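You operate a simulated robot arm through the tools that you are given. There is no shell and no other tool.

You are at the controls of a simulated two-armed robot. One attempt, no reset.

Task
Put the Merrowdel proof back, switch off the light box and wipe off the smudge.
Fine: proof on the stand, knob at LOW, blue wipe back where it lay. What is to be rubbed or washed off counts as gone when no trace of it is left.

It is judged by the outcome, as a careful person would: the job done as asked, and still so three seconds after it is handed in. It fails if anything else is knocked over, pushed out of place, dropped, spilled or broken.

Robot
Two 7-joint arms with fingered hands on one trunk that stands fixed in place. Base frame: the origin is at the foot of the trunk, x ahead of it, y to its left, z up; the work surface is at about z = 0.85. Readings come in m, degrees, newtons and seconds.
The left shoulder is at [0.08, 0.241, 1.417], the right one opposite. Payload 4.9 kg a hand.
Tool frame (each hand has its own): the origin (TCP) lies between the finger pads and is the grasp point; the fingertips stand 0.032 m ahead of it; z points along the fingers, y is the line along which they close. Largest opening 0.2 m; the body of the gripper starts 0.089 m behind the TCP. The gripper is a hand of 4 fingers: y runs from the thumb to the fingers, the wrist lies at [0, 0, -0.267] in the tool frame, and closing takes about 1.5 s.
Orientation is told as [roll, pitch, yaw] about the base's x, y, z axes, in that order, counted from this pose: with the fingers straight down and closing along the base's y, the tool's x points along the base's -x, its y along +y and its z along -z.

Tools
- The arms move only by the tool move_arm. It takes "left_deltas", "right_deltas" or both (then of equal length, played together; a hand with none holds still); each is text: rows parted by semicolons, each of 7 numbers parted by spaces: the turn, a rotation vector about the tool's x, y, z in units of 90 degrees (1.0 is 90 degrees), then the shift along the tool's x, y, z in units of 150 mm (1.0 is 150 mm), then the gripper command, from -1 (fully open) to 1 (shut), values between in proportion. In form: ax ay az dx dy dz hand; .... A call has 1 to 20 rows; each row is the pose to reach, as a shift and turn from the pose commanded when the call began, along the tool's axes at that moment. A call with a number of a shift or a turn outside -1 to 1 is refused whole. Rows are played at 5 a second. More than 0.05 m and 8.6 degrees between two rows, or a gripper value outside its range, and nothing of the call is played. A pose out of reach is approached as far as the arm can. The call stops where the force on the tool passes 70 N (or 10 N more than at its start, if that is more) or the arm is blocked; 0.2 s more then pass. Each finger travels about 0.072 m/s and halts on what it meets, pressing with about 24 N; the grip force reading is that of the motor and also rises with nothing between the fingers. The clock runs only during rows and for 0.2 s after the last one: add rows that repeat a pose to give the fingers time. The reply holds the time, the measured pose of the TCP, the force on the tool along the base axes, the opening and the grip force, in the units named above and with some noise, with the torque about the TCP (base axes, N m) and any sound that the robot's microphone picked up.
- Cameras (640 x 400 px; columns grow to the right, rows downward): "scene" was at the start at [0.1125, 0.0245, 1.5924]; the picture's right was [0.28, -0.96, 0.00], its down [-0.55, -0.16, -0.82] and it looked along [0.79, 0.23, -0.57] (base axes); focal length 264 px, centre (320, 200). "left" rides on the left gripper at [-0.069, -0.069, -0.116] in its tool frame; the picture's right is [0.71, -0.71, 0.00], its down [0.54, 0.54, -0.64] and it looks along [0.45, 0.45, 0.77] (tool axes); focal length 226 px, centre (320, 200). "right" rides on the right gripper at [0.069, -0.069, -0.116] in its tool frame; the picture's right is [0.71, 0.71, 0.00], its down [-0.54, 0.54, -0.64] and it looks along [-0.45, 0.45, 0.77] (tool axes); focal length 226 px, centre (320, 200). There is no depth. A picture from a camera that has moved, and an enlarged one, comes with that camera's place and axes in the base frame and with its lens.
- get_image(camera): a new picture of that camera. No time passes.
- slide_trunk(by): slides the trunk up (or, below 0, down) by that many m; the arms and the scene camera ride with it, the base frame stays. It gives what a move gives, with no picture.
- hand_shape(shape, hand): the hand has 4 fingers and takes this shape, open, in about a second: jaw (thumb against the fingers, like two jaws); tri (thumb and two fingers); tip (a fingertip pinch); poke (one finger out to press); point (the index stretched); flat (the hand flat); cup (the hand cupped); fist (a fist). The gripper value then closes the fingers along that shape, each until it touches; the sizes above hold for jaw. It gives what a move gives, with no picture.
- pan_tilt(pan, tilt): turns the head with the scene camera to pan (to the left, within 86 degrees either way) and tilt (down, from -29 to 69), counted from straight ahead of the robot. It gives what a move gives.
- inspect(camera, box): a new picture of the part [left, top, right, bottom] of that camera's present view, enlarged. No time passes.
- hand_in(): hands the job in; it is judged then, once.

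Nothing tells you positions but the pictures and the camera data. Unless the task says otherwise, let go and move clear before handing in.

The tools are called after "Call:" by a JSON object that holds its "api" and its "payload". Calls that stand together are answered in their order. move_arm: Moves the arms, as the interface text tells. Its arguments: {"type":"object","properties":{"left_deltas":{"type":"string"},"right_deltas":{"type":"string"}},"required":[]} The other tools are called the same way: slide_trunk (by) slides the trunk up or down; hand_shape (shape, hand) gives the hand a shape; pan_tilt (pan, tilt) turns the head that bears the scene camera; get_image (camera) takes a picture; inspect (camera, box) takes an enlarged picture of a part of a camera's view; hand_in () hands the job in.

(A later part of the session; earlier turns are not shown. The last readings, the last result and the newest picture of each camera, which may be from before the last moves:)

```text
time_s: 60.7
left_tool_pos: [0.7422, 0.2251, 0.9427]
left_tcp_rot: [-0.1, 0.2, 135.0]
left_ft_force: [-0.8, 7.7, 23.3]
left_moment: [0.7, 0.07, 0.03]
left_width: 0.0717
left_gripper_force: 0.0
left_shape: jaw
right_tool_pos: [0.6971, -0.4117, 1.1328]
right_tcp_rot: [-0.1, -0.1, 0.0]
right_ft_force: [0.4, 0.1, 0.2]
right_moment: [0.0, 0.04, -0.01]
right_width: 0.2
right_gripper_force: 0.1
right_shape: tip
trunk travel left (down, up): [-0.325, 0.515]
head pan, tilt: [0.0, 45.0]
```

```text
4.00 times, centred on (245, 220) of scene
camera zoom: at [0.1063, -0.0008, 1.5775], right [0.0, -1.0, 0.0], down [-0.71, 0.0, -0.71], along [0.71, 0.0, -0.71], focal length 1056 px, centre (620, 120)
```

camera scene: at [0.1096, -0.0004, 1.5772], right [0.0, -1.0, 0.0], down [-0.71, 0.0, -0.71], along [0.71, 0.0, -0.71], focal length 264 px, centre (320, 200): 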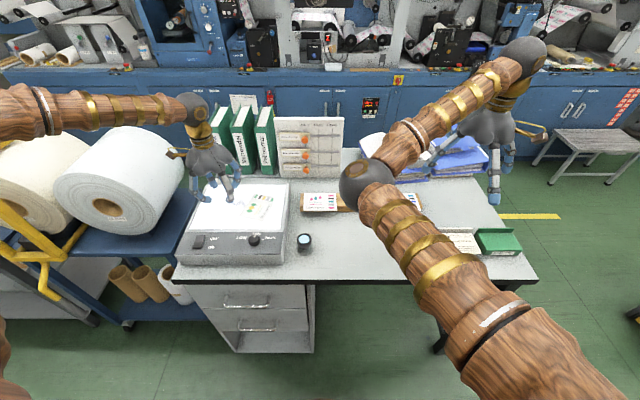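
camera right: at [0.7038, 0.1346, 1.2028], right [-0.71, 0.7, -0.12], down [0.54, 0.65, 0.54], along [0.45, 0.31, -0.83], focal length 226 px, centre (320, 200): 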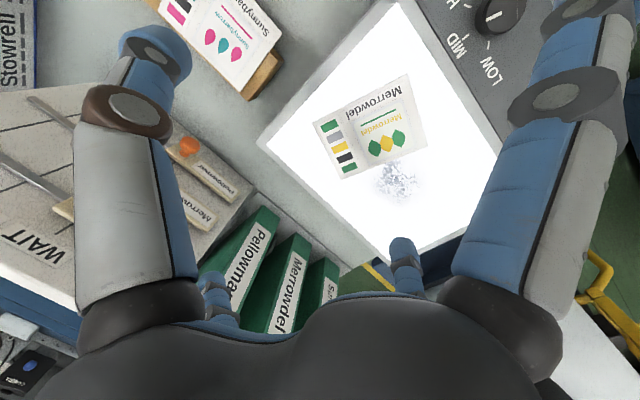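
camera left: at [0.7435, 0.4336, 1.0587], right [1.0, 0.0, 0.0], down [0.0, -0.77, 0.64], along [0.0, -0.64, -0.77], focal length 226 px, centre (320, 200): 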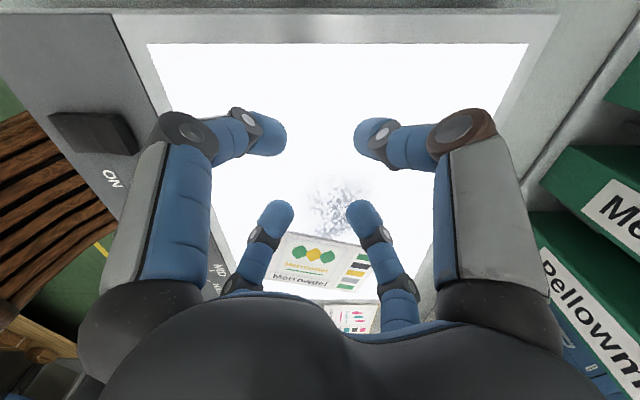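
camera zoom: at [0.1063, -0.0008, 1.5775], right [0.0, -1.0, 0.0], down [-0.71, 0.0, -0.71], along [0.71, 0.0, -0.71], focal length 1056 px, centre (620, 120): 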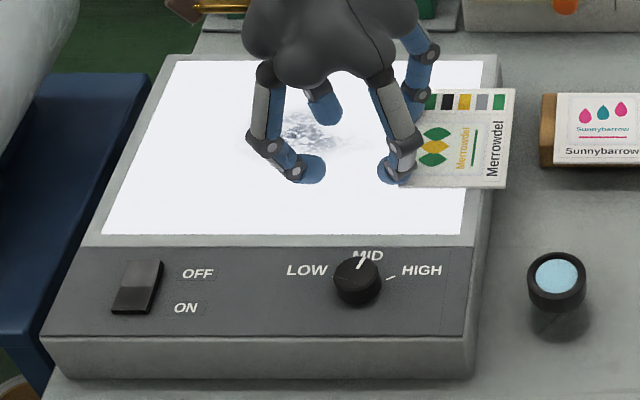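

The title edge is at y≈0.096; I'll push 1.2 cm more for about 3.5 cm of overhang, then back the fingers off a hair and leave them as a backstop.

Call:
{"api": "move_arm", "payload": {"left_deltas": "0 0 0 0.03 0.03 0 0.3; 0 0 0 0.0566 0.0566 0 0.3; 0 0 0 0.0566 0.0566 0 0.3; 0 0 0 0.042 0.042 -0.01 0.3"}}

Call:
{"api": "inspect", "payload": {"camera": "scene", "box": [220, 170, 340, 250]}}

Call:
{"api": "get_image", "payload": {"camera": "left"}}

```text
time_s: 61.7
left_tool_pos: [0.7439, 0.2134, 0.9414]
left_tcp_rot: [0.1, 0.0, 134.9]
left_ft_force: [0.4, 0.0, -1.4]
left_moment: [0.03, 0.02, -0.01]
left_width: 0.0207
left_gripper_force: 24.2
left_shape: jaw
right_tool_pos: [0.6994, -0.4111, 1.1319]
right_tcp_rot: [0.0, 0.0, 0.0]
right_ft_force: [0.0, -0.6, 0.7]
right_moment: [-0.02, -0.01, -0.02]
right_width: 0.1999
right_gripper_force: 0.0
right_shape: tip
trunk travel left (down, up): [-0.325, 0.515]
head pan, tilt: [0.0, 45.0]
```

```text
5.00 times, centred on (280, 210) of scene
camera zoom: at [0.1098, -0.0007, 1.577], right [0.0, -1.0, 0.0], down [-0.71, 0.0, -0.71], along [0.71, 0.0, -0.71], focal length 1320 px, centre (520, 150)
```

zoom: 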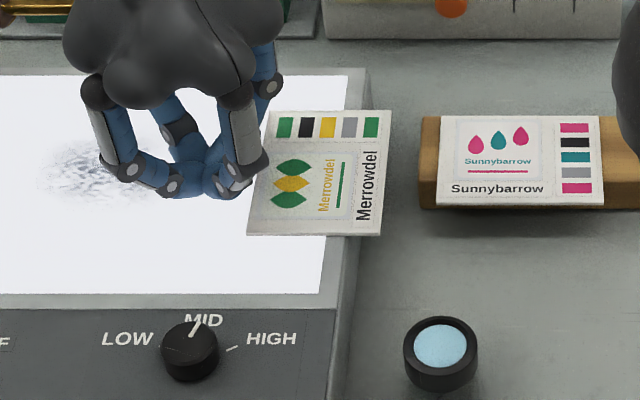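

```text
taken
camera left: at [0.7445, 0.311, 1.0559], right [1.0, 0.0, 0.0], down [0.0, -0.77, 0.64], along [0.0, -0.64, -0.77], focal length 226 px, centre (320, 200)
```

left: 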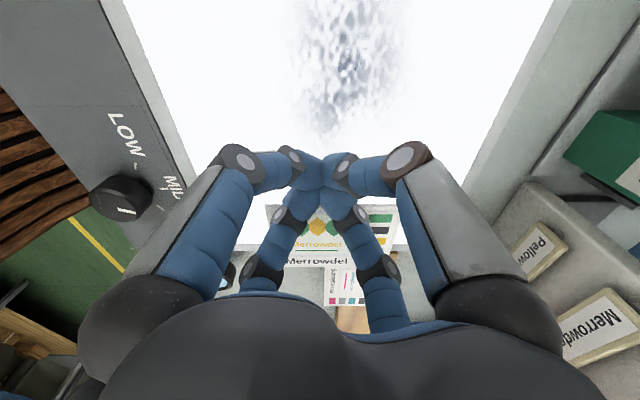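

The fingers snapped shut when they met resistance, but the card only moved 3 mm and is square, with 2.6 cm of overhang. I'll use the closed fingertips as a single pusher near the card's middle for the last centimetre.

Call:
{"api": "move_arm", "payload": {"left_deltas": "0 0 0 0.0566 -0.0566 0 1; 0 0 0 0.0566 -0.0566 0.012 1; 0 0 0 0.085 -0.028 0.012 1; 0 0 0 0.115 0.002 0.012 1; 0 0 0 0.14 0.027 0.012 1"}}

Call:
{"api": "inspect", "payload": {"camera": "scene", "box": [220, 170, 340, 250]}}

```text
time_s: 62.9
left_tool_pos: [0.755, 0.1966, 0.9393]
left_tcp_rot: [0.0, 0.1, 135.1]
left_ft_force: [0.0, -0.5, -0.2]
left_moment: [0.04, 0.0, 0.02]
left_width: 0.0206
left_gripper_force: 24.0
left_shape: jaw
right_tool_pos: [0.6993, -0.4112, 1.1311]
right_tcp_rot: [0.0, 0.0, 0.0]
right_ft_force: [-0.1, -0.5, 0.4]
right_moment: [0.01, 0.03, -0.01]
right_width: 0.1995
right_gripper_force: 0.0
right_shape: tip
trunk travel left (down, up): [-0.325, 0.515]
head pan, tilt: [0.0, 45.0]
```

```text
5.00 times, centred on (280, 210) of scene
camera zoom: at [0.1091, -0.0007, 1.5771], right [0.0, -1.0, 0.0], down [-0.71, 0.0, -0.71], along [0.71, 0.0, -0.71], focal length 1320 px, centre (520, 150)
```

zoom: 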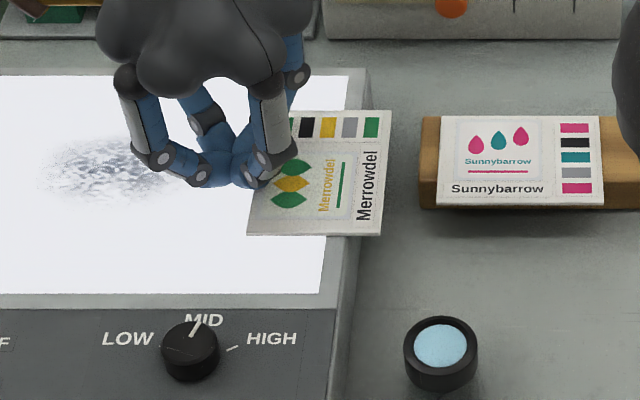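

Call:
{"api": "move_arm", "payload": {"left_deltas": "0 0 0 0.02 0.02 0 1; 0 0 0 0.04 0.04 0 1; 0 0 0 0.055 0.055 0 1; 0 0 0 0.055 0.055 0 1"}}

Call:
{"api": "inspect", "payload": {"camera": "scene", "box": [220, 170, 340, 250]}}

Call:
{"api": "inspect", "payload": {"camera": "left", "box": [230, 130, 420, 310]}}

```text
time_s: 63.9
left_tool_pos: [0.7555, 0.1852, 0.9404]
left_tcp_rot: [0.0, 0.0, 135.0]
left_ft_force: [0.1, -0.2, -0.1]
left_moment: [0.03, 0.0, 0.01]
left_width: 0.0206
left_gripper_force: 24.3
left_shape: jaw
right_tool_pos: [0.6996, -0.4117, 1.1308]
right_tcp_rot: [0.0, 0.0, 0.0]
right_ft_force: [-0.1, 1.0, 0.0]
right_moment: [-0.01, 0.03, 0.01]
right_width: 0.1999
right_gripper_force: 0.0
right_shape: tip
trunk travel left (down, up): [-0.325, 0.515]
head pan, tilt: [0.0, 45.0]
```

```text
5.00 times, centred on (280, 210) of scene
camera zoom: at [0.1091, -0.0006, 1.5771], right [0.0, -1.0, 0.0], down [-0.71, 0.0, -0.71], along [0.71, 0.0, -0.71], focal length 1320 px, centre (520, 150)
```

zoom: 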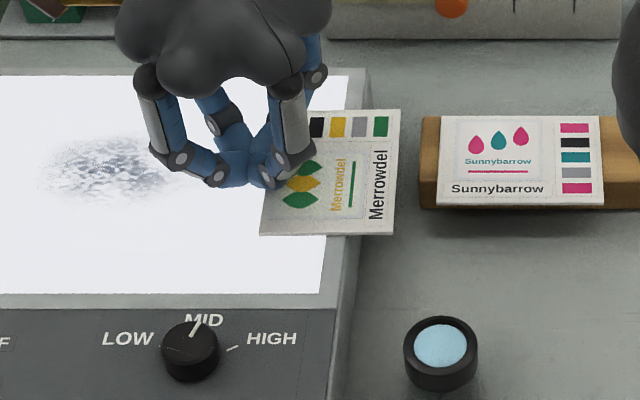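

```text
2.22 times, centred on (325, 220) of left
camera zoom: at [0.7555, 0.2821, 1.0546], right [1.0, 0.0, 0.0], down [0.0, -0.77, 0.64], along [0.0, -0.64, -0.77], focal length 502 px, centre (309, 156)
```

zoom: 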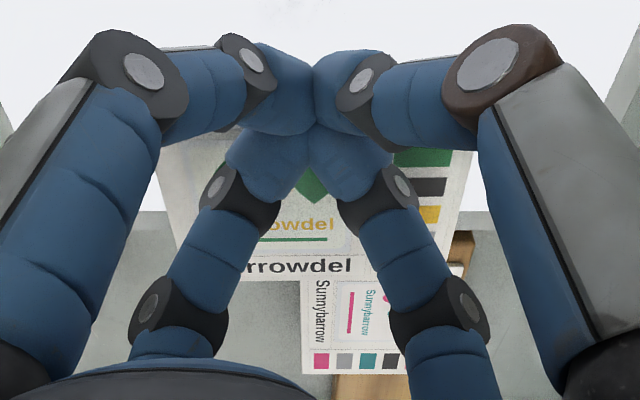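

The title edge now overhangs by about 3.4 cm, square to the box edge. I'll back the left hand away and lift it a little to watch, then bring the right hand in low from the right with thumb below and finger above.

Call:
{"api": "move_arm", "payload": {"left_deltas": "0 0 0 -0.1 -0.1 0 1; 0 0 0 -0.2 -0.2 -0.1 1; 0 0 0 -0.33 -0.33 -0.3 1; 0 0 0 -0.45 -0.45 -0.5 1"}}

Call:
{"api": "move_arm", "payload": {"right_deltas": "0 0 0 0 0.25 0 0.3; 0 0 0 0 0.5 0 0.3; 0 0 0 0 0.75 0 0.5; 0 0 0 0 1 0 0.65"}}

Call:
{"api": "get_image", "payload": {"camera": "left"}}

Call:
{"api": "get_image", "payload": {"camera": "scene"}}

```text
time_s: 64.9
left_tool_pos: [0.7546, 0.2843, 1.0161]
left_tcp_rot: [0.0, 0.1, 134.9]
left_ft_force: [-0.7, 0.2, -0.1]
left_moment: [0.0, -0.03, 0.02]
left_width: 0.0208
left_gripper_force: 24.5
left_shape: jaw
right_tool_pos: [0.6987, -0.4115, 1.133]
right_tcp_rot: [-0.1, 0.0, 0.0]
right_ft_force: [0.0, -0.2, 0.0]
right_moment: [-0.04, -0.01, -0.06]
right_width: 0.1998
right_gripper_force: 0.0
right_shape: tip
trunk travel left (down, up): [-0.325, 0.515]
head pan, tilt: [0.0, 45.0]
```

```text
time_s: 65.9
left_tool_pos: [0.7547, 0.2838, 1.0149]
left_tcp_rot: [0.1, 0.1, 135.0]
left_ft_force: [-0.7, 0.3, 0.0]
left_moment: [-0.03, -0.04, 0.0]
left_width: 0.0205
left_gripper_force: 24.2
left_shape: jaw
right_tool_pos: [0.6955, -0.2611, 1.1335]
right_tcp_rot: [-0.1, 0.0, 0.0]
right_ft_force: [1.8, 1.0, 0.0]
right_moment: [-0.03, -0.01, 0.0]
right_width: 0.0644
right_gripper_force: 0.1
right_shape: tip
trunk travel left (down, up): [-0.325, 0.515]
head pan, tilt: [0.0, 45.0]
```

```text
taken
camera left: at [0.7552, 0.3818, 1.1297], right [1.0, 0.0, 0.0], down [0.0, -0.76, 0.64], along [0.0, -0.64, -0.76], focal length 226 px, centre (320, 200)
```

left: 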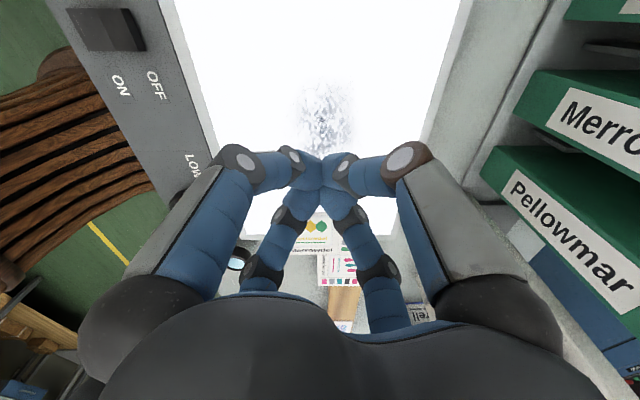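

```text
taken
camera scene: at [0.1084, 0.0018, 1.5772], right [0.0, -1.0, 0.0], down [-0.71, 0.0, -0.71], along [0.71, 0.0, -0.71], focal length 264 px, centre (320, 200)
```

scene: 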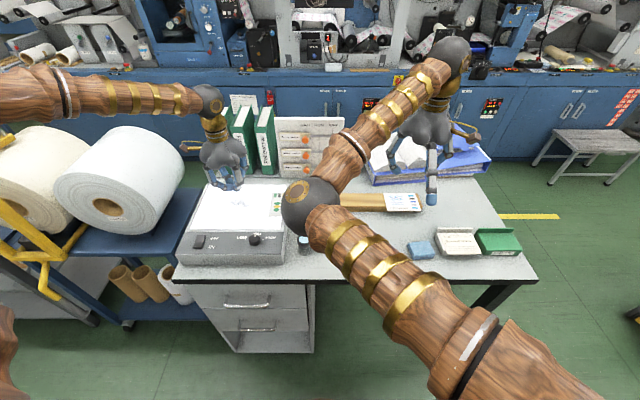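

Call:
{"api": "move_arm", "payload": {"right_deltas": "-0.0875 0 0 -0.03 0.1 0 0.65; -0.175 0 0 -0.06 0.2 0 0.65; -0.2625 0 0 -0.09 0.3 0 0.65; -0.35 0 0 -0.12 0.4 0 0.65; -0.4375 0 0 -0.15 0.5 0 0.65; -0.525 0 0 -0.18 0.6 0 0.65; -0.6125 0 0 -0.21 0.7 0 0.65; -0.7 0 0 -0.243 0.8 0 0.65"}}

Call:
{"api": "move_arm", "payload": {"right_deltas": "0 0 0 0 -0.1 0.25 0.65; 0 0 0 0 -0.2 0.5 0.65; 0 0 0 0 -0.3 0.75 0.65"}}

Call:
{"api": "get_image", "payload": {"camera": "scene"}}

Call:
{"api": "get_image", "payload": {"camera": "right"}}

```text
time_s: 67.7
left_tool_pos: [0.7546, 0.2834, 1.0159]
left_tcp_rot: [0.0, -0.1, 135.0]
left_ft_force: [0.1, -0.5, 0.6]
left_moment: [0.02, -0.01, 0.0]
left_width: 0.0205
left_gripper_force: 24.0
left_shape: jaw
right_tool_pos: [0.7394, -0.1432, 1.1342]
right_tcp_rot: [63.2, 0.0, 0.0]
right_ft_force: [0.6, -1.5, -1.2]
right_moment: [0.02, -0.01, -0.01]
right_width: 0.0352
right_gripper_force: 0.0
right_shape: tip
trunk travel left (down, up): [-0.325, 0.515]
head pan, tilt: [0.0, 45.0]
```

```text
time_s: 68.5
left_tool_pos: [0.7548, 0.2849, 1.0164]
left_tcp_rot: [0.1, 0.0, 135.1]
left_ft_force: [-0.2, -0.4, 0.4]
left_moment: [-0.04, 0.01, -0.02]
left_width: 0.0205
left_gripper_force: 23.9
left_shape: jaw
right_tool_pos: [0.738, -0.0634, 1.0412]
right_tcp_rot: [62.9, 0.0, 0.0]
right_ft_force: [-0.3, -0.3, 0.2]
right_moment: [-0.03, 0.01, -0.02]
right_width: 0.0351
right_gripper_force: 0.0
right_shape: tip
trunk travel left (down, up): [-0.325, 0.515]
head pan, tilt: [0.0, 45.0]
```

```text
taken
camera scene: at [0.1091, 0.0006, 1.5772], right [0.0, -1.0, 0.0], down [-0.71, 0.0, -0.71], along [0.71, 0.0, -0.71], focal length 264 px, centre (320, 200)
```

scene: 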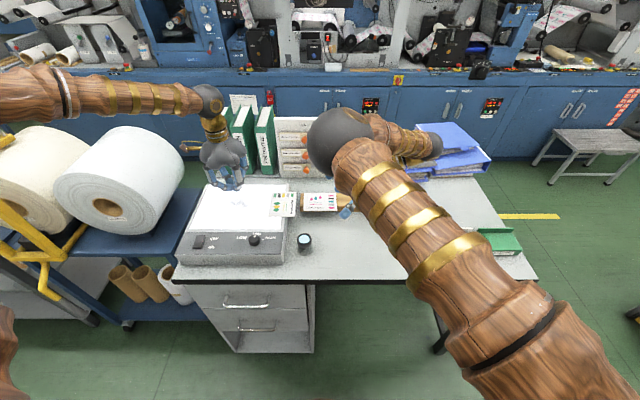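

```text
taken
camera right: at [0.6675, -0.1957, 1.0322], right [-0.71, 0.32, 0.63], down [0.54, -0.33, 0.78], along [0.46, 0.89, 0.06], focal length 226 px, centre (320, 200)
```

right: 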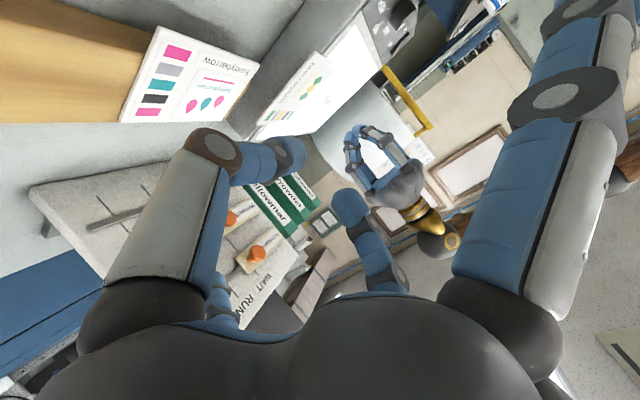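

Call:
{"api": "move_arm", "payload": {"right_deltas": "0 0 0 0.04 -0.15 0.2 0.65; 0 0 0 0.04 -0.25 0.45 0.65; 0 0 0 0.04 -0.289 0.724 0.65; 0 0 0 0.04 -0.289 0.724 0.65"}}

Call:
{"api": "get_image", "payload": {"camera": "right"}}

Call:
{"api": "inspect", "payload": {"camera": "scene", "box": [240, 150, 380, 250]}}

Call:
{"api": "inspect", "payload": {"camera": "left", "box": [230, 160, 430, 310]}}

```text
time_s: 69.5
left_tool_pos: [0.7561, 0.2824, 1.0148]
left_tcp_rot: [0.0, 0.0, 135.1]
left_ft_force: [-0.5, -0.5, 0.1]
left_moment: [0.02, -0.01, -0.02]
left_width: 0.0205
left_gripper_force: 23.9
left_shape: jaw
right_tool_pos: [0.7306, 0.0138, 0.9522]
right_tcp_rot: [62.9, -0.1, 0.0]
right_ft_force: [-0.4, 0.5, 0.4]
right_moment: [0.0, 0.03, 0.0]
right_width: 0.0354
right_gripper_force: 0.1
right_shape: tip
trunk travel left (down, up): [-0.325, 0.515]
head pan, tilt: [0.0, 45.0]
```

```text
taken
camera right: at [0.66, -0.1212, 0.9449], right [-0.71, 0.32, 0.63], down [0.54, -0.33, 0.77], along [0.45, 0.89, 0.06], focal length 226 px, centre (320, 200)
```

right: 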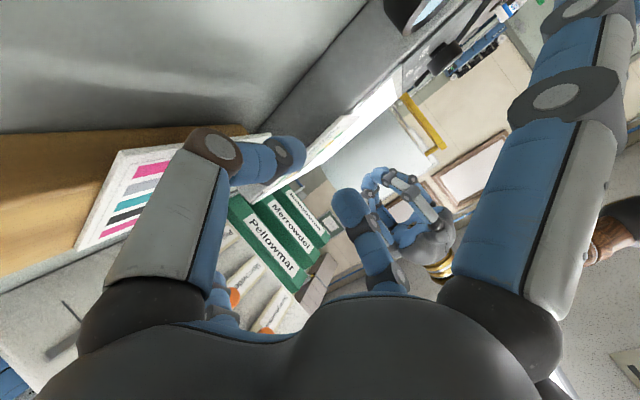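

```text
4.00 times, centred on (310, 200) of scene
camera zoom: at [0.1092, -0.0015, 1.5771], right [0.0, -1.0, 0.0], down [-0.71, 0.0, -0.71], along [0.71, 0.0, -0.71], focal length 1056 px, centre (360, 200)
```

zoom: 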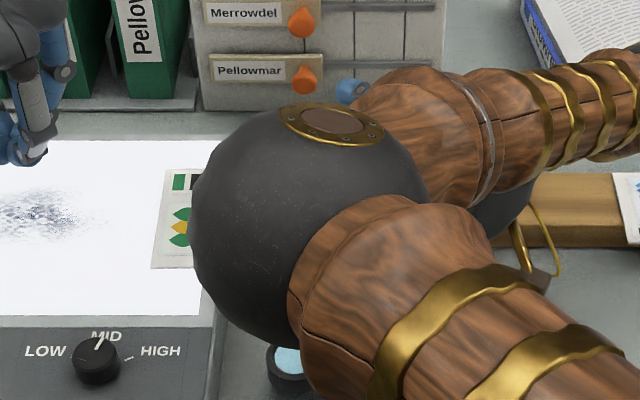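

```text
2.67 times, centred on (330, 235) of left
camera zoom: at [0.7559, 0.3793, 1.1302], right [1.0, 0.0, 0.0], down [0.0, -0.77, 0.64], along [0.0, -0.64, -0.77], focal length 603 px, centre (293, 107)
```

zoom: 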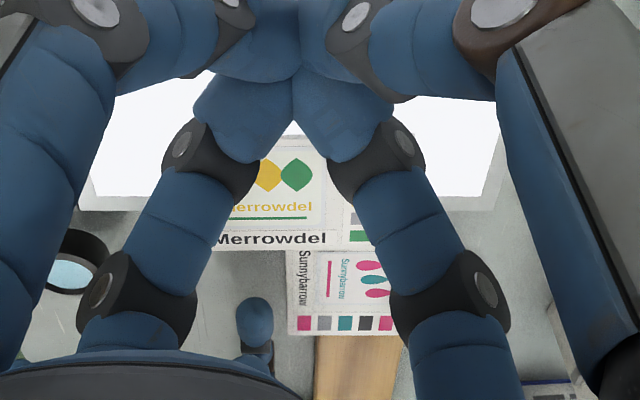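

The thumb is lined up just left of the Sunnybarrow card with room to spare. I'll advance along the hand axis so the strip enters between thumb (below) and finger (above).

Call:
{"api": "move_arm", "payload": {"right_deltas": "0 0 0 0 0 0.1 0.65; 0 0 0 0 0 0.2 0.65; 0 0 0 0 0 0.3 0.65; 0 0 0 0 0 0.4 0.65; 0 0 0 0 0 0.47 0.65; 0 0 0 0 0 0.53 0.65"}}

Call:
{"api": "get_image", "payload": {"camera": "right"}}

Call:
{"api": "inspect", "payload": {"camera": "left", "box": [230, 160, 430, 310]}}

```text
time_s: 70.9
left_tool_pos: [0.7554, 0.283, 1.0162]
left_tcp_rot: [0.0, 0.0, 135.0]
left_ft_force: [0.0, 0.6, -0.4]
left_moment: [0.01, 0.04, 0.02]
left_width: 0.0208
left_gripper_force: 24.3
left_shape: jaw
right_tool_pos: [0.7311, 0.0844, 0.9187]
right_tcp_rot: [63.0, 0.0, -0.1]
right_ft_force: [-0.7, 0.8, 0.3]
right_moment: [-0.02, 0.0, -0.01]
right_width: 0.0352
right_gripper_force: 0.0
right_shape: tip
trunk travel left (down, up): [-0.325, 0.515]
head pan, tilt: [0.0, 45.0]
```

```text
taken
camera right: at [0.6614, -0.0492, 0.9109], right [-0.71, 0.32, 0.63], down [0.54, -0.33, 0.77], along [0.45, 0.89, 0.06], focal length 226 px, centre (320, 200)
```

right: 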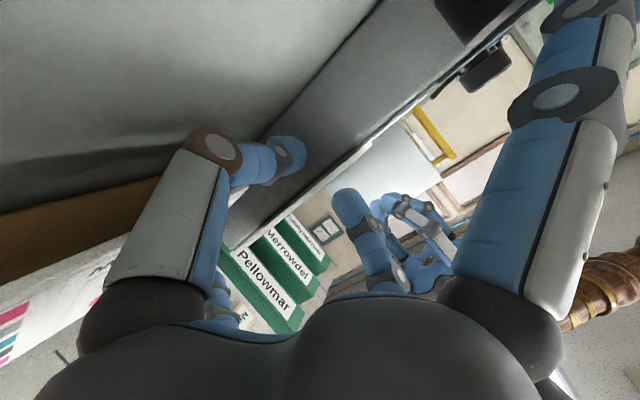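

```text
2.67 times, centred on (330, 235) of left
camera zoom: at [0.7558, 0.3803, 1.1299], right [1.0, 0.0, 0.0], down [0.0, -0.77, 0.64], along [0.0, -0.64, -0.77], focal length 603 px, centre (293, 107)
```

zoom: 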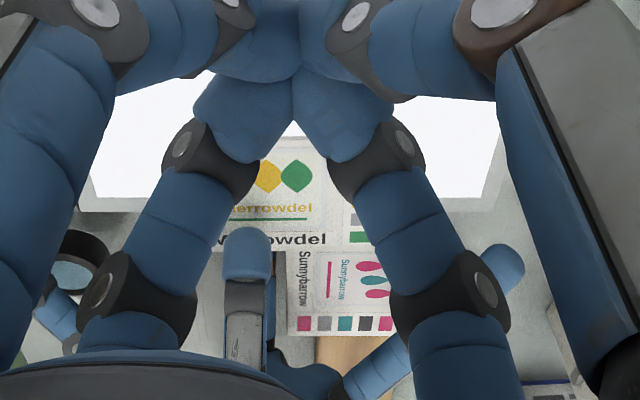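

The strip is between thumb and finger with no contact yet. Closing.

Call:
{"api": "move_arm", "payload": {"right_deltas": "0 0 0 0 0 0 1; 0 0 0 0 0 0 1; 0 0 0 0 0 0 1; 0 0 0 0 0 0 1; 0 0 0 0 0 0 1"}}

Call:
{"api": "get_image", "payload": {"camera": "right"}}

Call:
{"api": "inspect", "payload": {"camera": "left", "box": [230, 160, 430, 310]}}

Call:
{"api": "inspect", "payload": {"camera": "scene", "box": [220, 170, 340, 250]}}

```text
time_s: 72.1
left_tool_pos: [0.7555, 0.2832, 1.0171]
left_tcp_rot: [0.0, 0.0, 135.0]
left_ft_force: [0.3, -0.2, -0.1]
left_moment: [0.04, 0.02, 0.0]
left_width: 0.0207
left_gripper_force: 24.2
left_shape: jaw
right_tool_pos: [0.7316, 0.0831, 0.9197]
right_tcp_rot: [63.0, -0.1, 0.0]
right_ft_force: [0.5, 1.0, 2.6]
right_moment: [0.26, 0.0, -0.01]
right_width: 0.0012
right_gripper_force: 23.5
right_shape: tip
trunk travel left (down, up): [-0.325, 0.515]
head pan, tilt: [0.0, 45.0]
```

```text
taken
camera right: at [0.6612, -0.0495, 0.9111], right [-0.71, 0.32, 0.63], down [0.54, -0.33, 0.77], along [0.45, 0.89, 0.06], focal length 226 px, centre (320, 200)
```

right: 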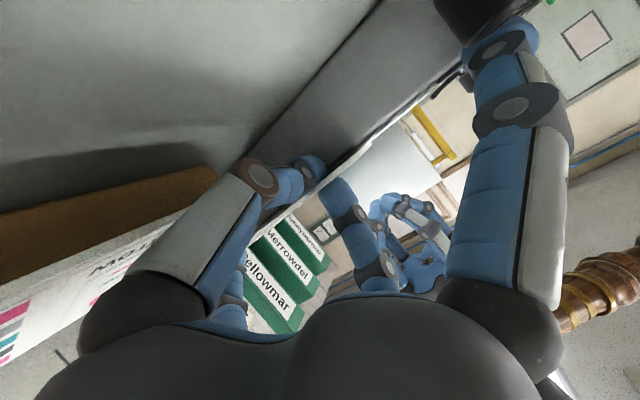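

```text
2.67 times, centred on (330, 235) of left
camera zoom: at [0.7555, 0.3803, 1.1301], right [1.0, 0.0, 0.0], down [0.0, -0.77, 0.64], along [0.0, -0.64, -0.77], focal length 603 px, centre (293, 107)
```

zoom: 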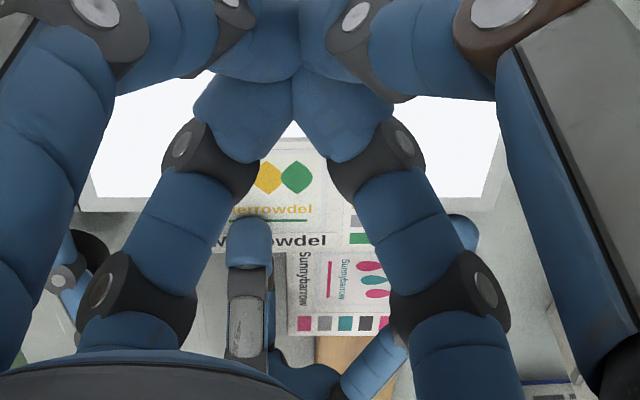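

```text
5.00 times, centred on (280, 210) of scene
camera zoom: at [0.1088, -0.0004, 1.5772], right [0.0, -1.0, 0.0], down [-0.71, 0.0, -0.71], along [0.71, 0.0, -0.71], focal length 1320 px, centre (520, 150)
```

zoom: 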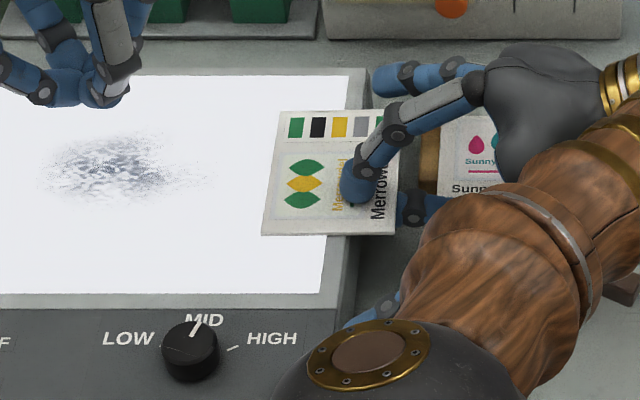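

The card is pinched cleanly between thumb and finger. I'll lift straight up 4 cm and check.

Call:
{"api": "move_arm", "payload": {"right_deltas": "0 0 0 0 0.06 -0.03 1; 0 0 0 0 0.12 -0.06 1; 0 0 0 0 0.18 -0.091 1; 0 0 0 0 0.238 -0.121 1"}}

Call:
{"api": "inspect", "payload": {"camera": "scene", "box": [220, 160, 340, 240]}}

Call:
{"api": "get_image", "payload": {"camera": "right"}}

Call:
{"api": "get_image", "payload": {"camera": "left"}}

```text
time_s: 73.1
left_tool_pos: [0.7548, 0.2831, 1.0161]
left_tcp_rot: [0.1, -0.1, 134.9]
left_ft_force: [0.1, -0.3, 0.2]
left_moment: [-0.02, -0.01, 0.05]
left_width: 0.0206
left_gripper_force: 24.4
left_shape: jaw
right_tool_pos: [0.7295, 0.0841, 0.9585]
right_tcp_rot: [63.0, 0.0, 0.0]
right_ft_force: [-0.4, -0.2, 0.4]
right_moment: [0.02, 0.02, -0.01]
right_width: 0.002
right_gripper_force: 23.8
right_shape: tip
trunk travel left (down, up): [-0.325, 0.515]
head pan, tilt: [0.0, 45.0]
```

```text
5.00 times, centred on (280, 200) of scene
camera zoom: at [0.1089, -0.0004, 1.5771], right [0.0, -1.0, 0.0], down [-0.71, 0.0, -0.71], along [0.71, 0.0, -0.71], focal length 1320 px, centre (520, 200)
```

zoom: 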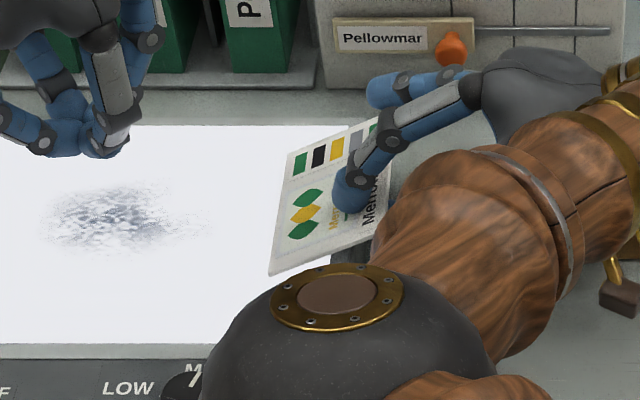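

```text
taken
camera right: at [0.6603, -0.0488, 0.9506], right [-0.71, 0.32, 0.63], down [0.54, -0.33, 0.77], along [0.45, 0.89, 0.06], focal length 226 px, centre (320, 200)
```

right: 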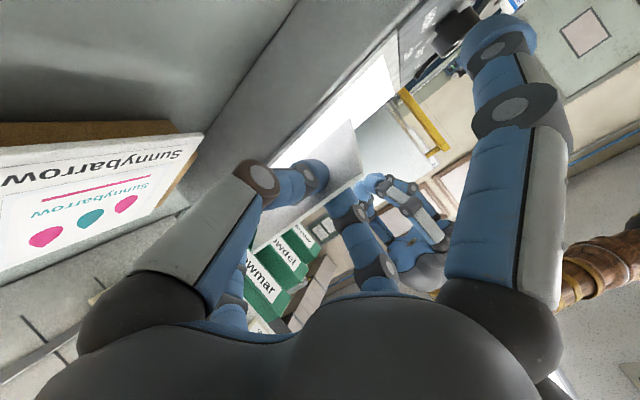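

```text
taken
camera left: at [0.7556, 0.3802, 1.13], right [1.0, 0.0, 0.0], down [0.0, -0.77, 0.64], along [0.0, -0.64, -0.77], focal length 226 px, centre (320, 200)
```

left: 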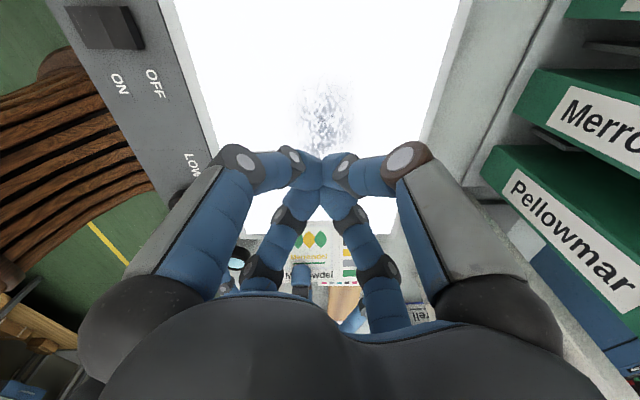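

The card lifts well and hangs in line with the hand. I'll raise it and pull back toward the right, clear of everything.

Call:
{"api": "move_arm", "payload": {"right_deltas": "0 0 0 0 0.2 -0.1 1; 0 0 0 0 0.3 -0.3 1; 0 0 0 0 0.35 -0.55 1; 0 0 0 0 0.4 -0.8 1; 0 0 0 0 0.41 -0.957 1"}}

Call:
{"api": "get_image", "payload": {"camera": "scene"}}

Call:
{"api": "get_image", "payload": {"camera": "right"}}

```text
time_s: 74.3
left_tool_pos: [0.7548, 0.2822, 1.0151]
left_tcp_rot: [0.0, 0.0, 135.0]
left_ft_force: [-0.2, -0.3, -0.2]
left_moment: [-0.01, 0.01, -0.02]
left_width: 0.0208
left_gripper_force: 24.3
left_shape: jaw
right_tool_pos: [0.7313, -0.0139, 1.0815]
right_tcp_rot: [63.0, 0.1, 0.2]
right_ft_force: [-0.6, 0.7, -0.7]
right_moment: [-0.01, -0.02, -0.02]
right_width: 0.0018
right_gripper_force: 24.4
right_shape: tip
trunk travel left (down, up): [-0.325, 0.515]
head pan, tilt: [0.0, 45.0]
```

```text
taken
camera scene: at [0.1093, -0.0014, 1.5771], right [0.0, -1.0, 0.0], down [-0.71, 0.0, -0.71], along [0.71, 0.0, -0.71], focal length 264 px, centre (320, 200)
```

scene: 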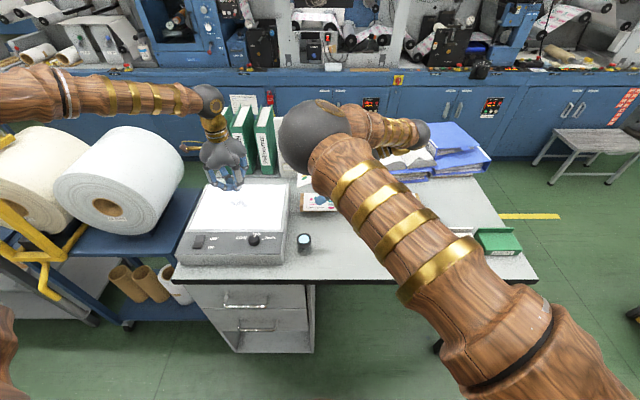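

```text
taken
camera right: at [0.661, -0.1476, 1.0724], right [-0.71, 0.32, 0.63], down [0.54, -0.33, 0.77], along [0.45, 0.89, 0.06], focal length 226 px, centre (320, 200)
```

right: 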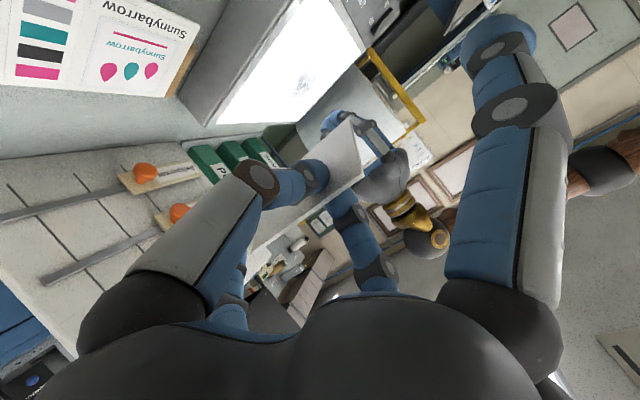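

The hand now needs to turn 90° clockwise (seen from above) so it points forward over the rail, keeping the same tilt. I'll do that while moving to the open area in front of the rail.

Call:
{"api": "move_arm", "payload": {"right_deltas": "0 -0.0743 0.0378 0.0167 -0.0603 -0.0816 1; 0 -0.1485 0.0757 0.0333 -0.1205 -0.1632 1; 0 -0.2228 0.1135 0.05 -0.1808 -0.2447 1; 0 -0.297 0.1513 0.0667 -0.241 -0.3263 1; 0 -0.3713 0.1892 0.0833 -0.3013 -0.4079 1; 0 -0.4455 0.227 0.1 -0.3615 -0.4895 1; 0 -0.5198 0.2648 0.1167 -0.4218 -0.5711 1; 0 -0.594 0.3027 0.1333 -0.482 -0.6527 1; 0 -0.6683 0.3405 0.15 -0.5423 -0.7343 1; 0 -0.7425 0.3783 0.1667 -0.6025 -0.8158 1; 0 -0.8168 0.4162 0.1833 -0.6628 -0.8974 1; 0 -0.891 0.454 0.2 -0.723 -0.979 1"}}

Call:
{"api": "get_image", "payload": {"camera": "scene"}}

Call:
{"api": "get_image", "payload": {"camera": "right"}}

```text
time_s: 76.9
left_tool_pos: [0.7538, 0.2822, 1.0159]
left_tcp_rot: [0.0, 0.0, 135.1]
left_ft_force: [-0.5, -0.6, 0.2]
left_moment: [-0.01, -0.04, -0.02]
left_width: 0.0207
left_gripper_force: 24.0
left_shape: jaw
right_tool_pos: [0.6987, -0.1962, 1.052]
right_tcp_rot: [63.1, 0.0, -90.2]
right_ft_force: [0.1, 0.0, -0.2]
right_moment: [0.03, 0.04, 0.0]
right_width: 0.0018
right_gripper_force: 23.6
right_shape: tip
trunk travel left (down, up): [-0.325, 0.515]
head pan, tilt: [0.0, 45.0]
```

```text
taken
camera scene: at [0.1085, -0.0004, 1.5772], right [0.0, -1.0, 0.0], down [-0.71, 0.0, -0.71], along [0.71, 0.0, -0.71], focal length 264 px, centre (320, 200)
```

scene: 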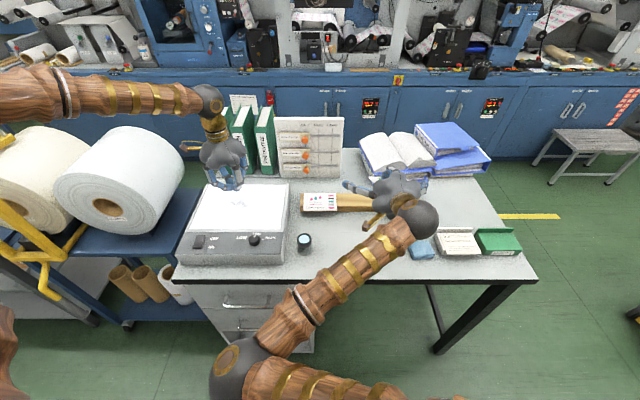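

```text
taken
camera right: at [0.5631, -0.1265, 1.0427], right [0.32, 0.71, 0.63], down [-0.33, -0.54, 0.77], along [0.89, -0.46, 0.06], focal length 226 px, centre (320, 200)
```

right: 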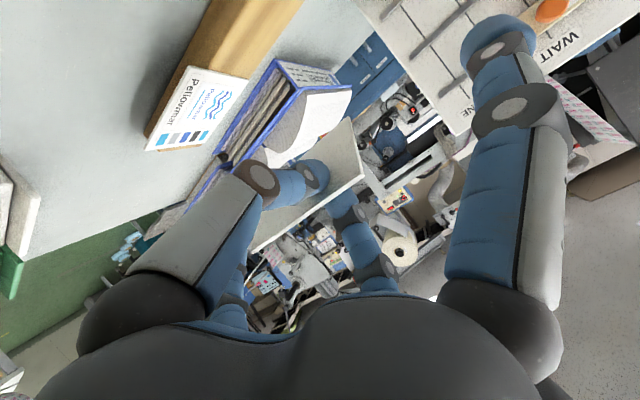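

Call:
{"api": "inspect", "payload": {"camera": "scene", "box": [290, 140, 450, 250]}}

Call:
{"api": "inspect", "payload": {"camera": "right", "box": [230, 100, 430, 300]}}

```text
3.64 times, centred on (370, 195) of scene
camera zoom: at [0.1085, -0.0004, 1.5772], right [0.0, -1.0, 0.0], down [-0.71, 0.0, -0.71], along [0.71, 0.0, -0.71], focal length 960 px, centre (138, 218)
```

zoom: 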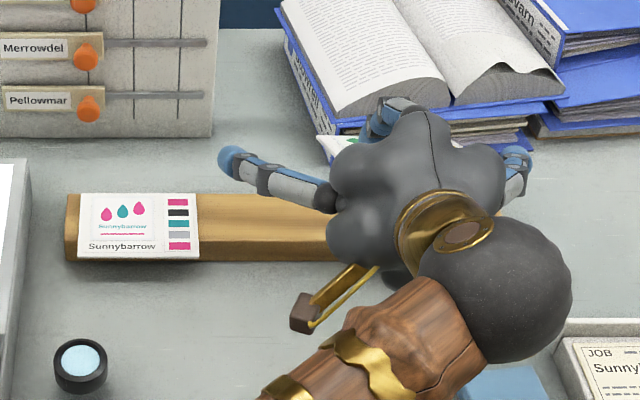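

```text
2.00 times, centred on (330, 200) of right
camera zoom: at [0.5631, -0.1265, 1.0427], right [0.32, 0.71, 0.63], down [-0.33, -0.54, 0.77], along [0.89, -0.46, 0.06], focal length 452 px, centre (300, 200)
```

zoom: 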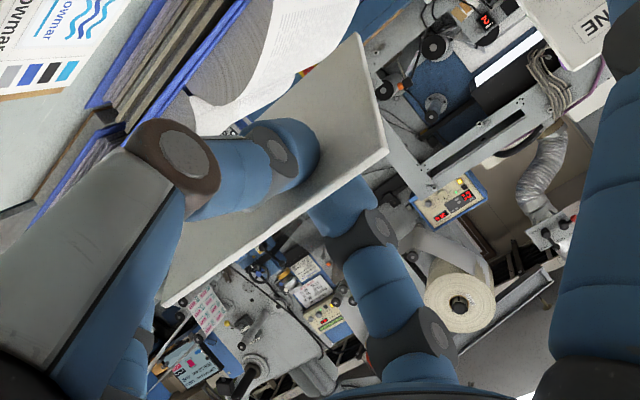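

The card sits in the hand as expected: title edge by the palm, about 2 cm more on the swatch side and skewed 4°. I'll go above the gap with a steeper tilt and correct the skew.

Call:
{"api": "move_arm", "payload": {"right_deltas": "0.0305 -0.0109 0.0056 0.114 -0.04 0.148 1; 0.061 -0.0219 0.0111 0.228 -0.08 0.297 1; 0.0915 -0.0328 0.0167 0.341 -0.121 0.445 1; 0.122 -0.0437 0.0222 0.455 -0.161 0.593 1; 0.122 -0.0437 0.0222 0.455 -0.161 0.593 1"}}

Call:
{"api": "get_image", "payload": {"camera": "right"}}

Call:
{"api": "inspect", "payload": {"camera": "scene", "box": [280, 140, 440, 250]}}

```text
time_s: 78.1
left_tool_pos: [0.7551, 0.2829, 1.0156]
left_tcp_rot: [0.0, 0.0, 135.0]
left_ft_force: [0.3, 0.0, 0.4]
left_moment: [0.0, 0.01, 0.01]
left_width: 0.0207
left_gripper_force: 23.7
left_shape: jaw
right_tool_pos: [0.7692, -0.1294, 0.987]
right_tcp_rot: [51.9, -0.4, -94.4]
right_ft_force: [0.5, -0.7, 0.1]
right_moment: [0.05, 0.0, -0.03]
right_width: 0.0019
right_gripper_force: 23.8
right_shape: tip
trunk travel left (down, up): [-0.325, 0.515]
head pan, tilt: [0.0, 45.0]
```

```text
taken
camera right: at [0.6402, -0.0486, 1.0042], right [0.49, 0.68, 0.55], down [-0.21, -0.52, 0.83], along [0.85, -0.52, -0.11], focal length 226 px, centre (320, 200)
```

right: 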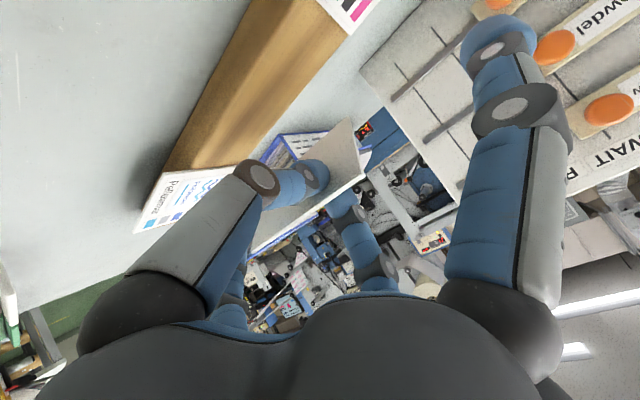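

```text
3.64 times, centred on (360, 195) of scene
camera zoom: at [0.1084, -0.0006, 1.5772], right [0.0, -1.0, 0.0], down [-0.71, 0.0, -0.71], along [0.71, 0.0, -0.71], focal length 960 px, centre (174, 218)
```

zoom: 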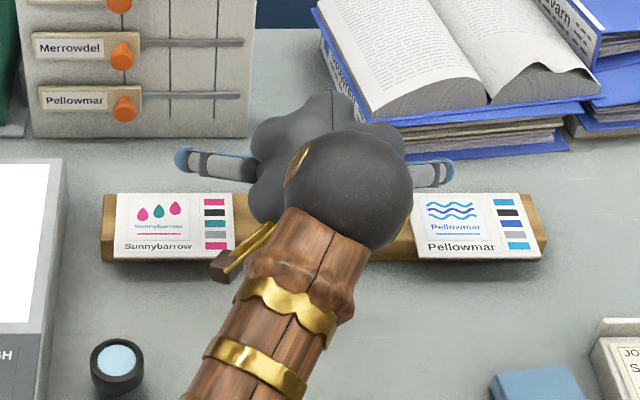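

Call:
{"api": "move_arm", "payload": {"left_deltas": "0 0 0 0 0 -0.3 1; 0 0 0 0.15 0.15 -0.5 1; 0 0 0 0.35 0.35 -0.7 1; 0 0 0 0.55 0.55 -0.867 1; 0 0 0 0.7 0.7 -0.867 1"}}

Call:
{"api": "get_image", "payload": {"camera": "left"}}

```text
refused: row 3 steps farther than a row can; nothing moved
```

```text
taken
camera left: at [0.7552, 0.3801, 1.1304], right [1.0, 0.0, 0.0], down [0.0, -0.77, 0.64], along [0.0, -0.64, -0.77], focal length 226 px, centre (320, 200)
```

left: 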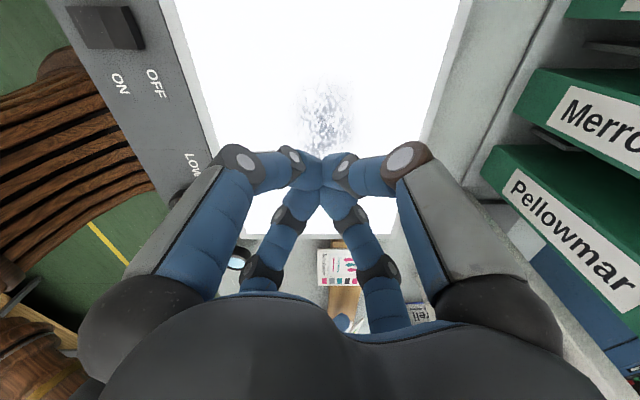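

I'll raise and bring the left hand over in smaller steps, opening it, so its camera can watch the placement from the side.

Call:
{"api": "move_arm", "payload": {"left_deltas": "0 0 0 0 0 -0.3 1; 0 0 0 0 0 -0.6 0; 0 0 0 0.1 0.1 -0.8 -1; 0 0 0 0.25 0.25 -0.87 -1; 0 0 0 0.4 0.4 -0.87 -1; 0 0 0 0.55 0.55 -0.87 -1; 0 0 0 0.7 0.7 -0.87 -1"}}

Call:
{"api": "get_image", "payload": {"camera": "left"}}

Call:
{"api": "inspect", "payload": {"camera": "left", "box": [240, 140, 420, 300]}}

```text
time_s: 79.7
left_tool_pos: [0.7541, 0.1291, 1.1467]
left_tcp_rot: [0.0, -0.1, 135.0]
left_ft_force: [-0.2, 0.5, -0.8]
left_moment: [0.01, 0.02, 0.0]
left_width: 0.1997
left_gripper_force: 0.1
left_shape: jaw
right_tool_pos: [0.7698, -0.1301, 0.9866]
right_tcp_rot: [52.0, -0.4, -94.4]
right_ft_force: [0.2, 0.0, -0.9]
right_moment: [0.01, -0.01, 0.03]
right_width: 0.0016
right_gripper_force: 23.7
right_shape: tip
trunk travel left (down, up): [-0.325, 0.515]
head pan, tilt: [0.0, 45.0]
```

```text
taken
camera left: at [0.7547, 0.2263, 1.2613], right [1.0, 0.0, 0.0], down [0.0, -0.77, 0.64], along [0.0, -0.64, -0.77], focal length 226 px, centre (320, 200)
```

left: 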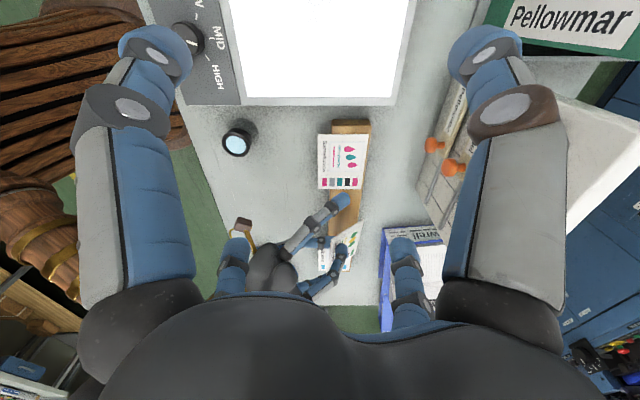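

```text
2.50 times, centred on (330, 220) of left
camera zoom: at [0.7547, 0.2263, 1.2613], right [1.0, 0.0, 0.0], down [0.0, -0.77, 0.64], along [0.0, -0.64, -0.77], focal length 565 px, centre (295, 150)
```

zoom: 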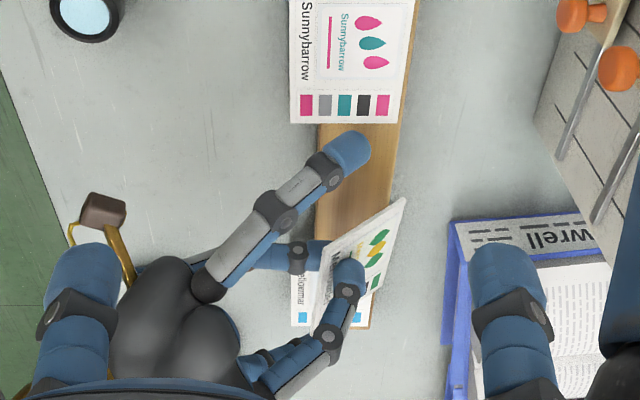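

I have a clear side view now. The far edge would touch near the rail's back, so I'll shift 1.2 cm toward me while lowering to just above the rail.

Call:
{"api": "move_arm", "payload": {"right_deltas": "0 0 0 -0.002 -0.09 0.037 1; 0 0 0 -0.004 -0.18 0.073 1; 0 0 0 -0.006 -0.27 0.11 1; 0 0 0 -0.006 -0.27 0.11 1"}}

Call:
{"api": "inspect", "payload": {"camera": "left", "box": [260, 150, 400, 290]}}

Call:
{"api": "inspect", "payload": {"camera": "scene", "box": [280, 150, 440, 250]}}

```text
time_s: 80.7
left_tool_pos: [0.7538, 0.131, 1.1472]
left_tcp_rot: [0.0, 0.1, 135.0]
left_ft_force: [0.2, 0.1, -0.2]
left_moment: [-0.04, 0.01, 0.01]
left_width: 0.1999
left_gripper_force: 0.0
left_shape: jaw
right_tool_pos: [0.756, -0.1292, 0.9458]
right_tcp_rot: [52.0, -0.4, -94.4]
right_ft_force: [0.5, 0.2, -0.5]
right_moment: [0.03, 0.04, 0.03]
right_width: 0.0017
right_gripper_force: 24.1
right_shape: tip
trunk travel left (down, up): [-0.325, 0.515]
head pan, tilt: [0.0, 45.0]
```

```text
2.86 times, centred on (330, 220) of left
camera zoom: at [0.7543, 0.2281, 1.2611], right [1.0, 0.0, 0.0], down [0.0, -0.77, 0.64], along [0.0, -0.64, -0.77], focal length 646 px, centre (291, 143)
```

zoom: 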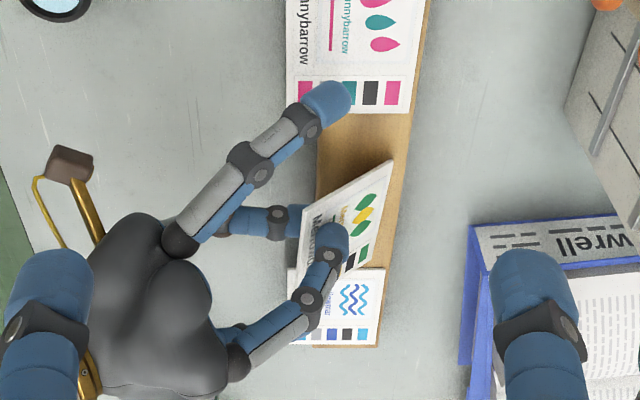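

```text
4.00 times, centred on (360, 200) of scene
camera zoom: at [0.1092, -0.0004, 1.5771], right [0.0, -1.0, 0.0], down [-0.71, 0.0, -0.71], along [0.71, 0.0, -0.71], focal length 1056 px, centre (160, 200)
```

zoom: 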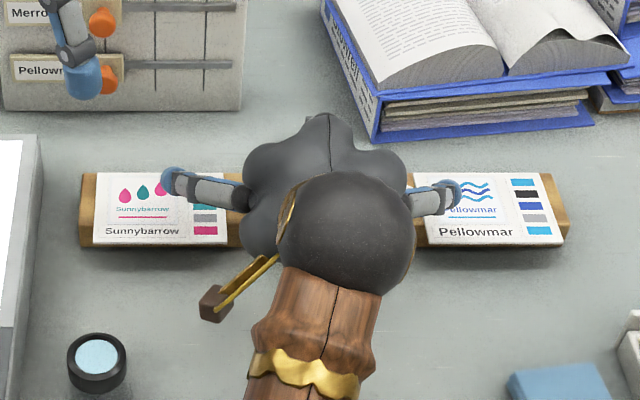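

Call:
{"api": "move_arm", "payload": {"right_deltas": "0 0 0 0 -0.0175 0.0137 1; 0 0 0 0 -0.035 0.0273 1; 0 0 0 0 -0.0525 0.041 1"}}

Call:
{"api": "inspect", "payload": {"camera": "left", "box": [290, 170, 380, 270]}}

```text
time_s: 81.5
left_tool_pos: [0.7526, 0.1311, 1.1479]
left_tcp_rot: [-0.1, 0.0, 135.1]
left_ft_force: [-0.7, 0.8, -0.6]
left_moment: [0.03, -0.01, 0.01]
left_width: 0.1999
left_gripper_force: 0.0
left_shape: jaw
right_tool_pos: [0.7563, -0.127, 0.9363]
right_tcp_rot: [51.9, -0.3, -94.5]
right_ft_force: [-0.7, 0.5, 1.5]
right_moment: [-0.02, -0.02, 0.01]
right_width: 0.0019
right_gripper_force: 24.0
right_shape: tip
trunk travel left (down, up): [-0.325, 0.515]
head pan, tilt: [0.0, 45.0]
```

```text
4.00 times, centred on (335, 220) of left
camera zoom: at [0.7539, 0.2278, 1.2614], right [1.0, 0.0, 0.0], down [0.0, -0.77, 0.64], along [0.0, -0.64, -0.77], focal length 904 px, centre (260, 120)
```

zoom: 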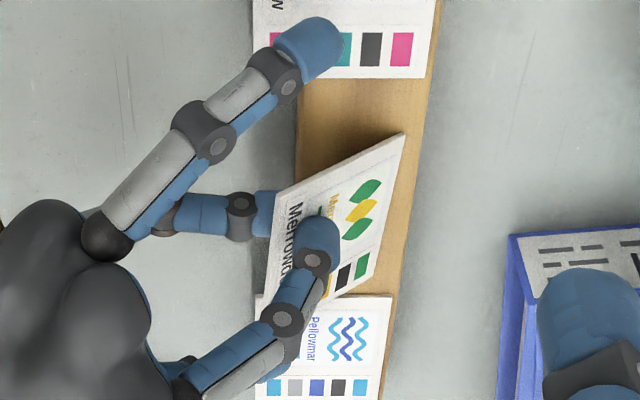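

Call:
{"api": "move_arm", "payload": {"right_deltas": "0 0 0 0 -0.0105 0.0082 1; 0 0 0 0 -0.021 0.0164 1; 0 0 0 0 -0.021 0.0164 1"}}

Call:
{"api": "inspect", "payload": {"camera": "left", "box": [290, 170, 380, 270]}}

```text
time_s: 82.3
left_tool_pos: [0.7531, 0.132, 1.1471]
left_tcp_rot: [0.0, -0.1, 135.0]
left_ft_force: [0.1, 0.3, -0.6]
left_moment: [-0.02, -0.02, -0.04]
left_width: 0.2001
left_gripper_force: 0.1
left_shape: jaw
right_tool_pos: [0.7565, -0.1276, 0.9316]
right_tcp_rot: [52.0, -0.5, -94.4]
right_ft_force: [-0.4, -0.8, 1.8]
right_moment: [-0.04, -0.13, 0.0]
right_width: 0.0017
right_gripper_force: 24.1
right_shape: tip
trunk travel left (down, up): [-0.325, 0.515]
head pan, tilt: [0.0, 45.0]
```

```text
4.00 times, centred on (335, 220) of left
camera zoom: at [0.754, 0.2282, 1.2613], right [1.0, 0.0, 0.0], down [0.0, -0.77, 0.64], along [0.0, -0.64, -0.77], focal length 904 px, centre (260, 120)
```

zoom: 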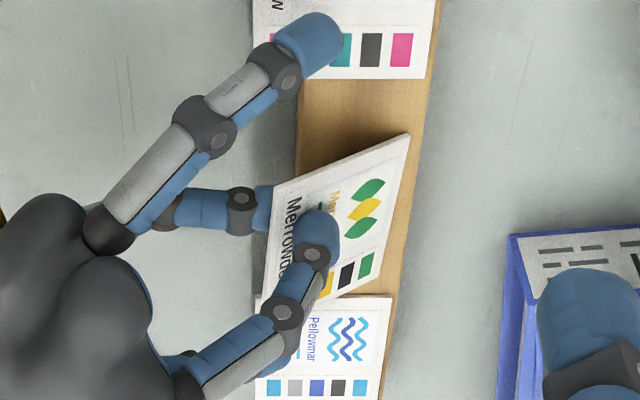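

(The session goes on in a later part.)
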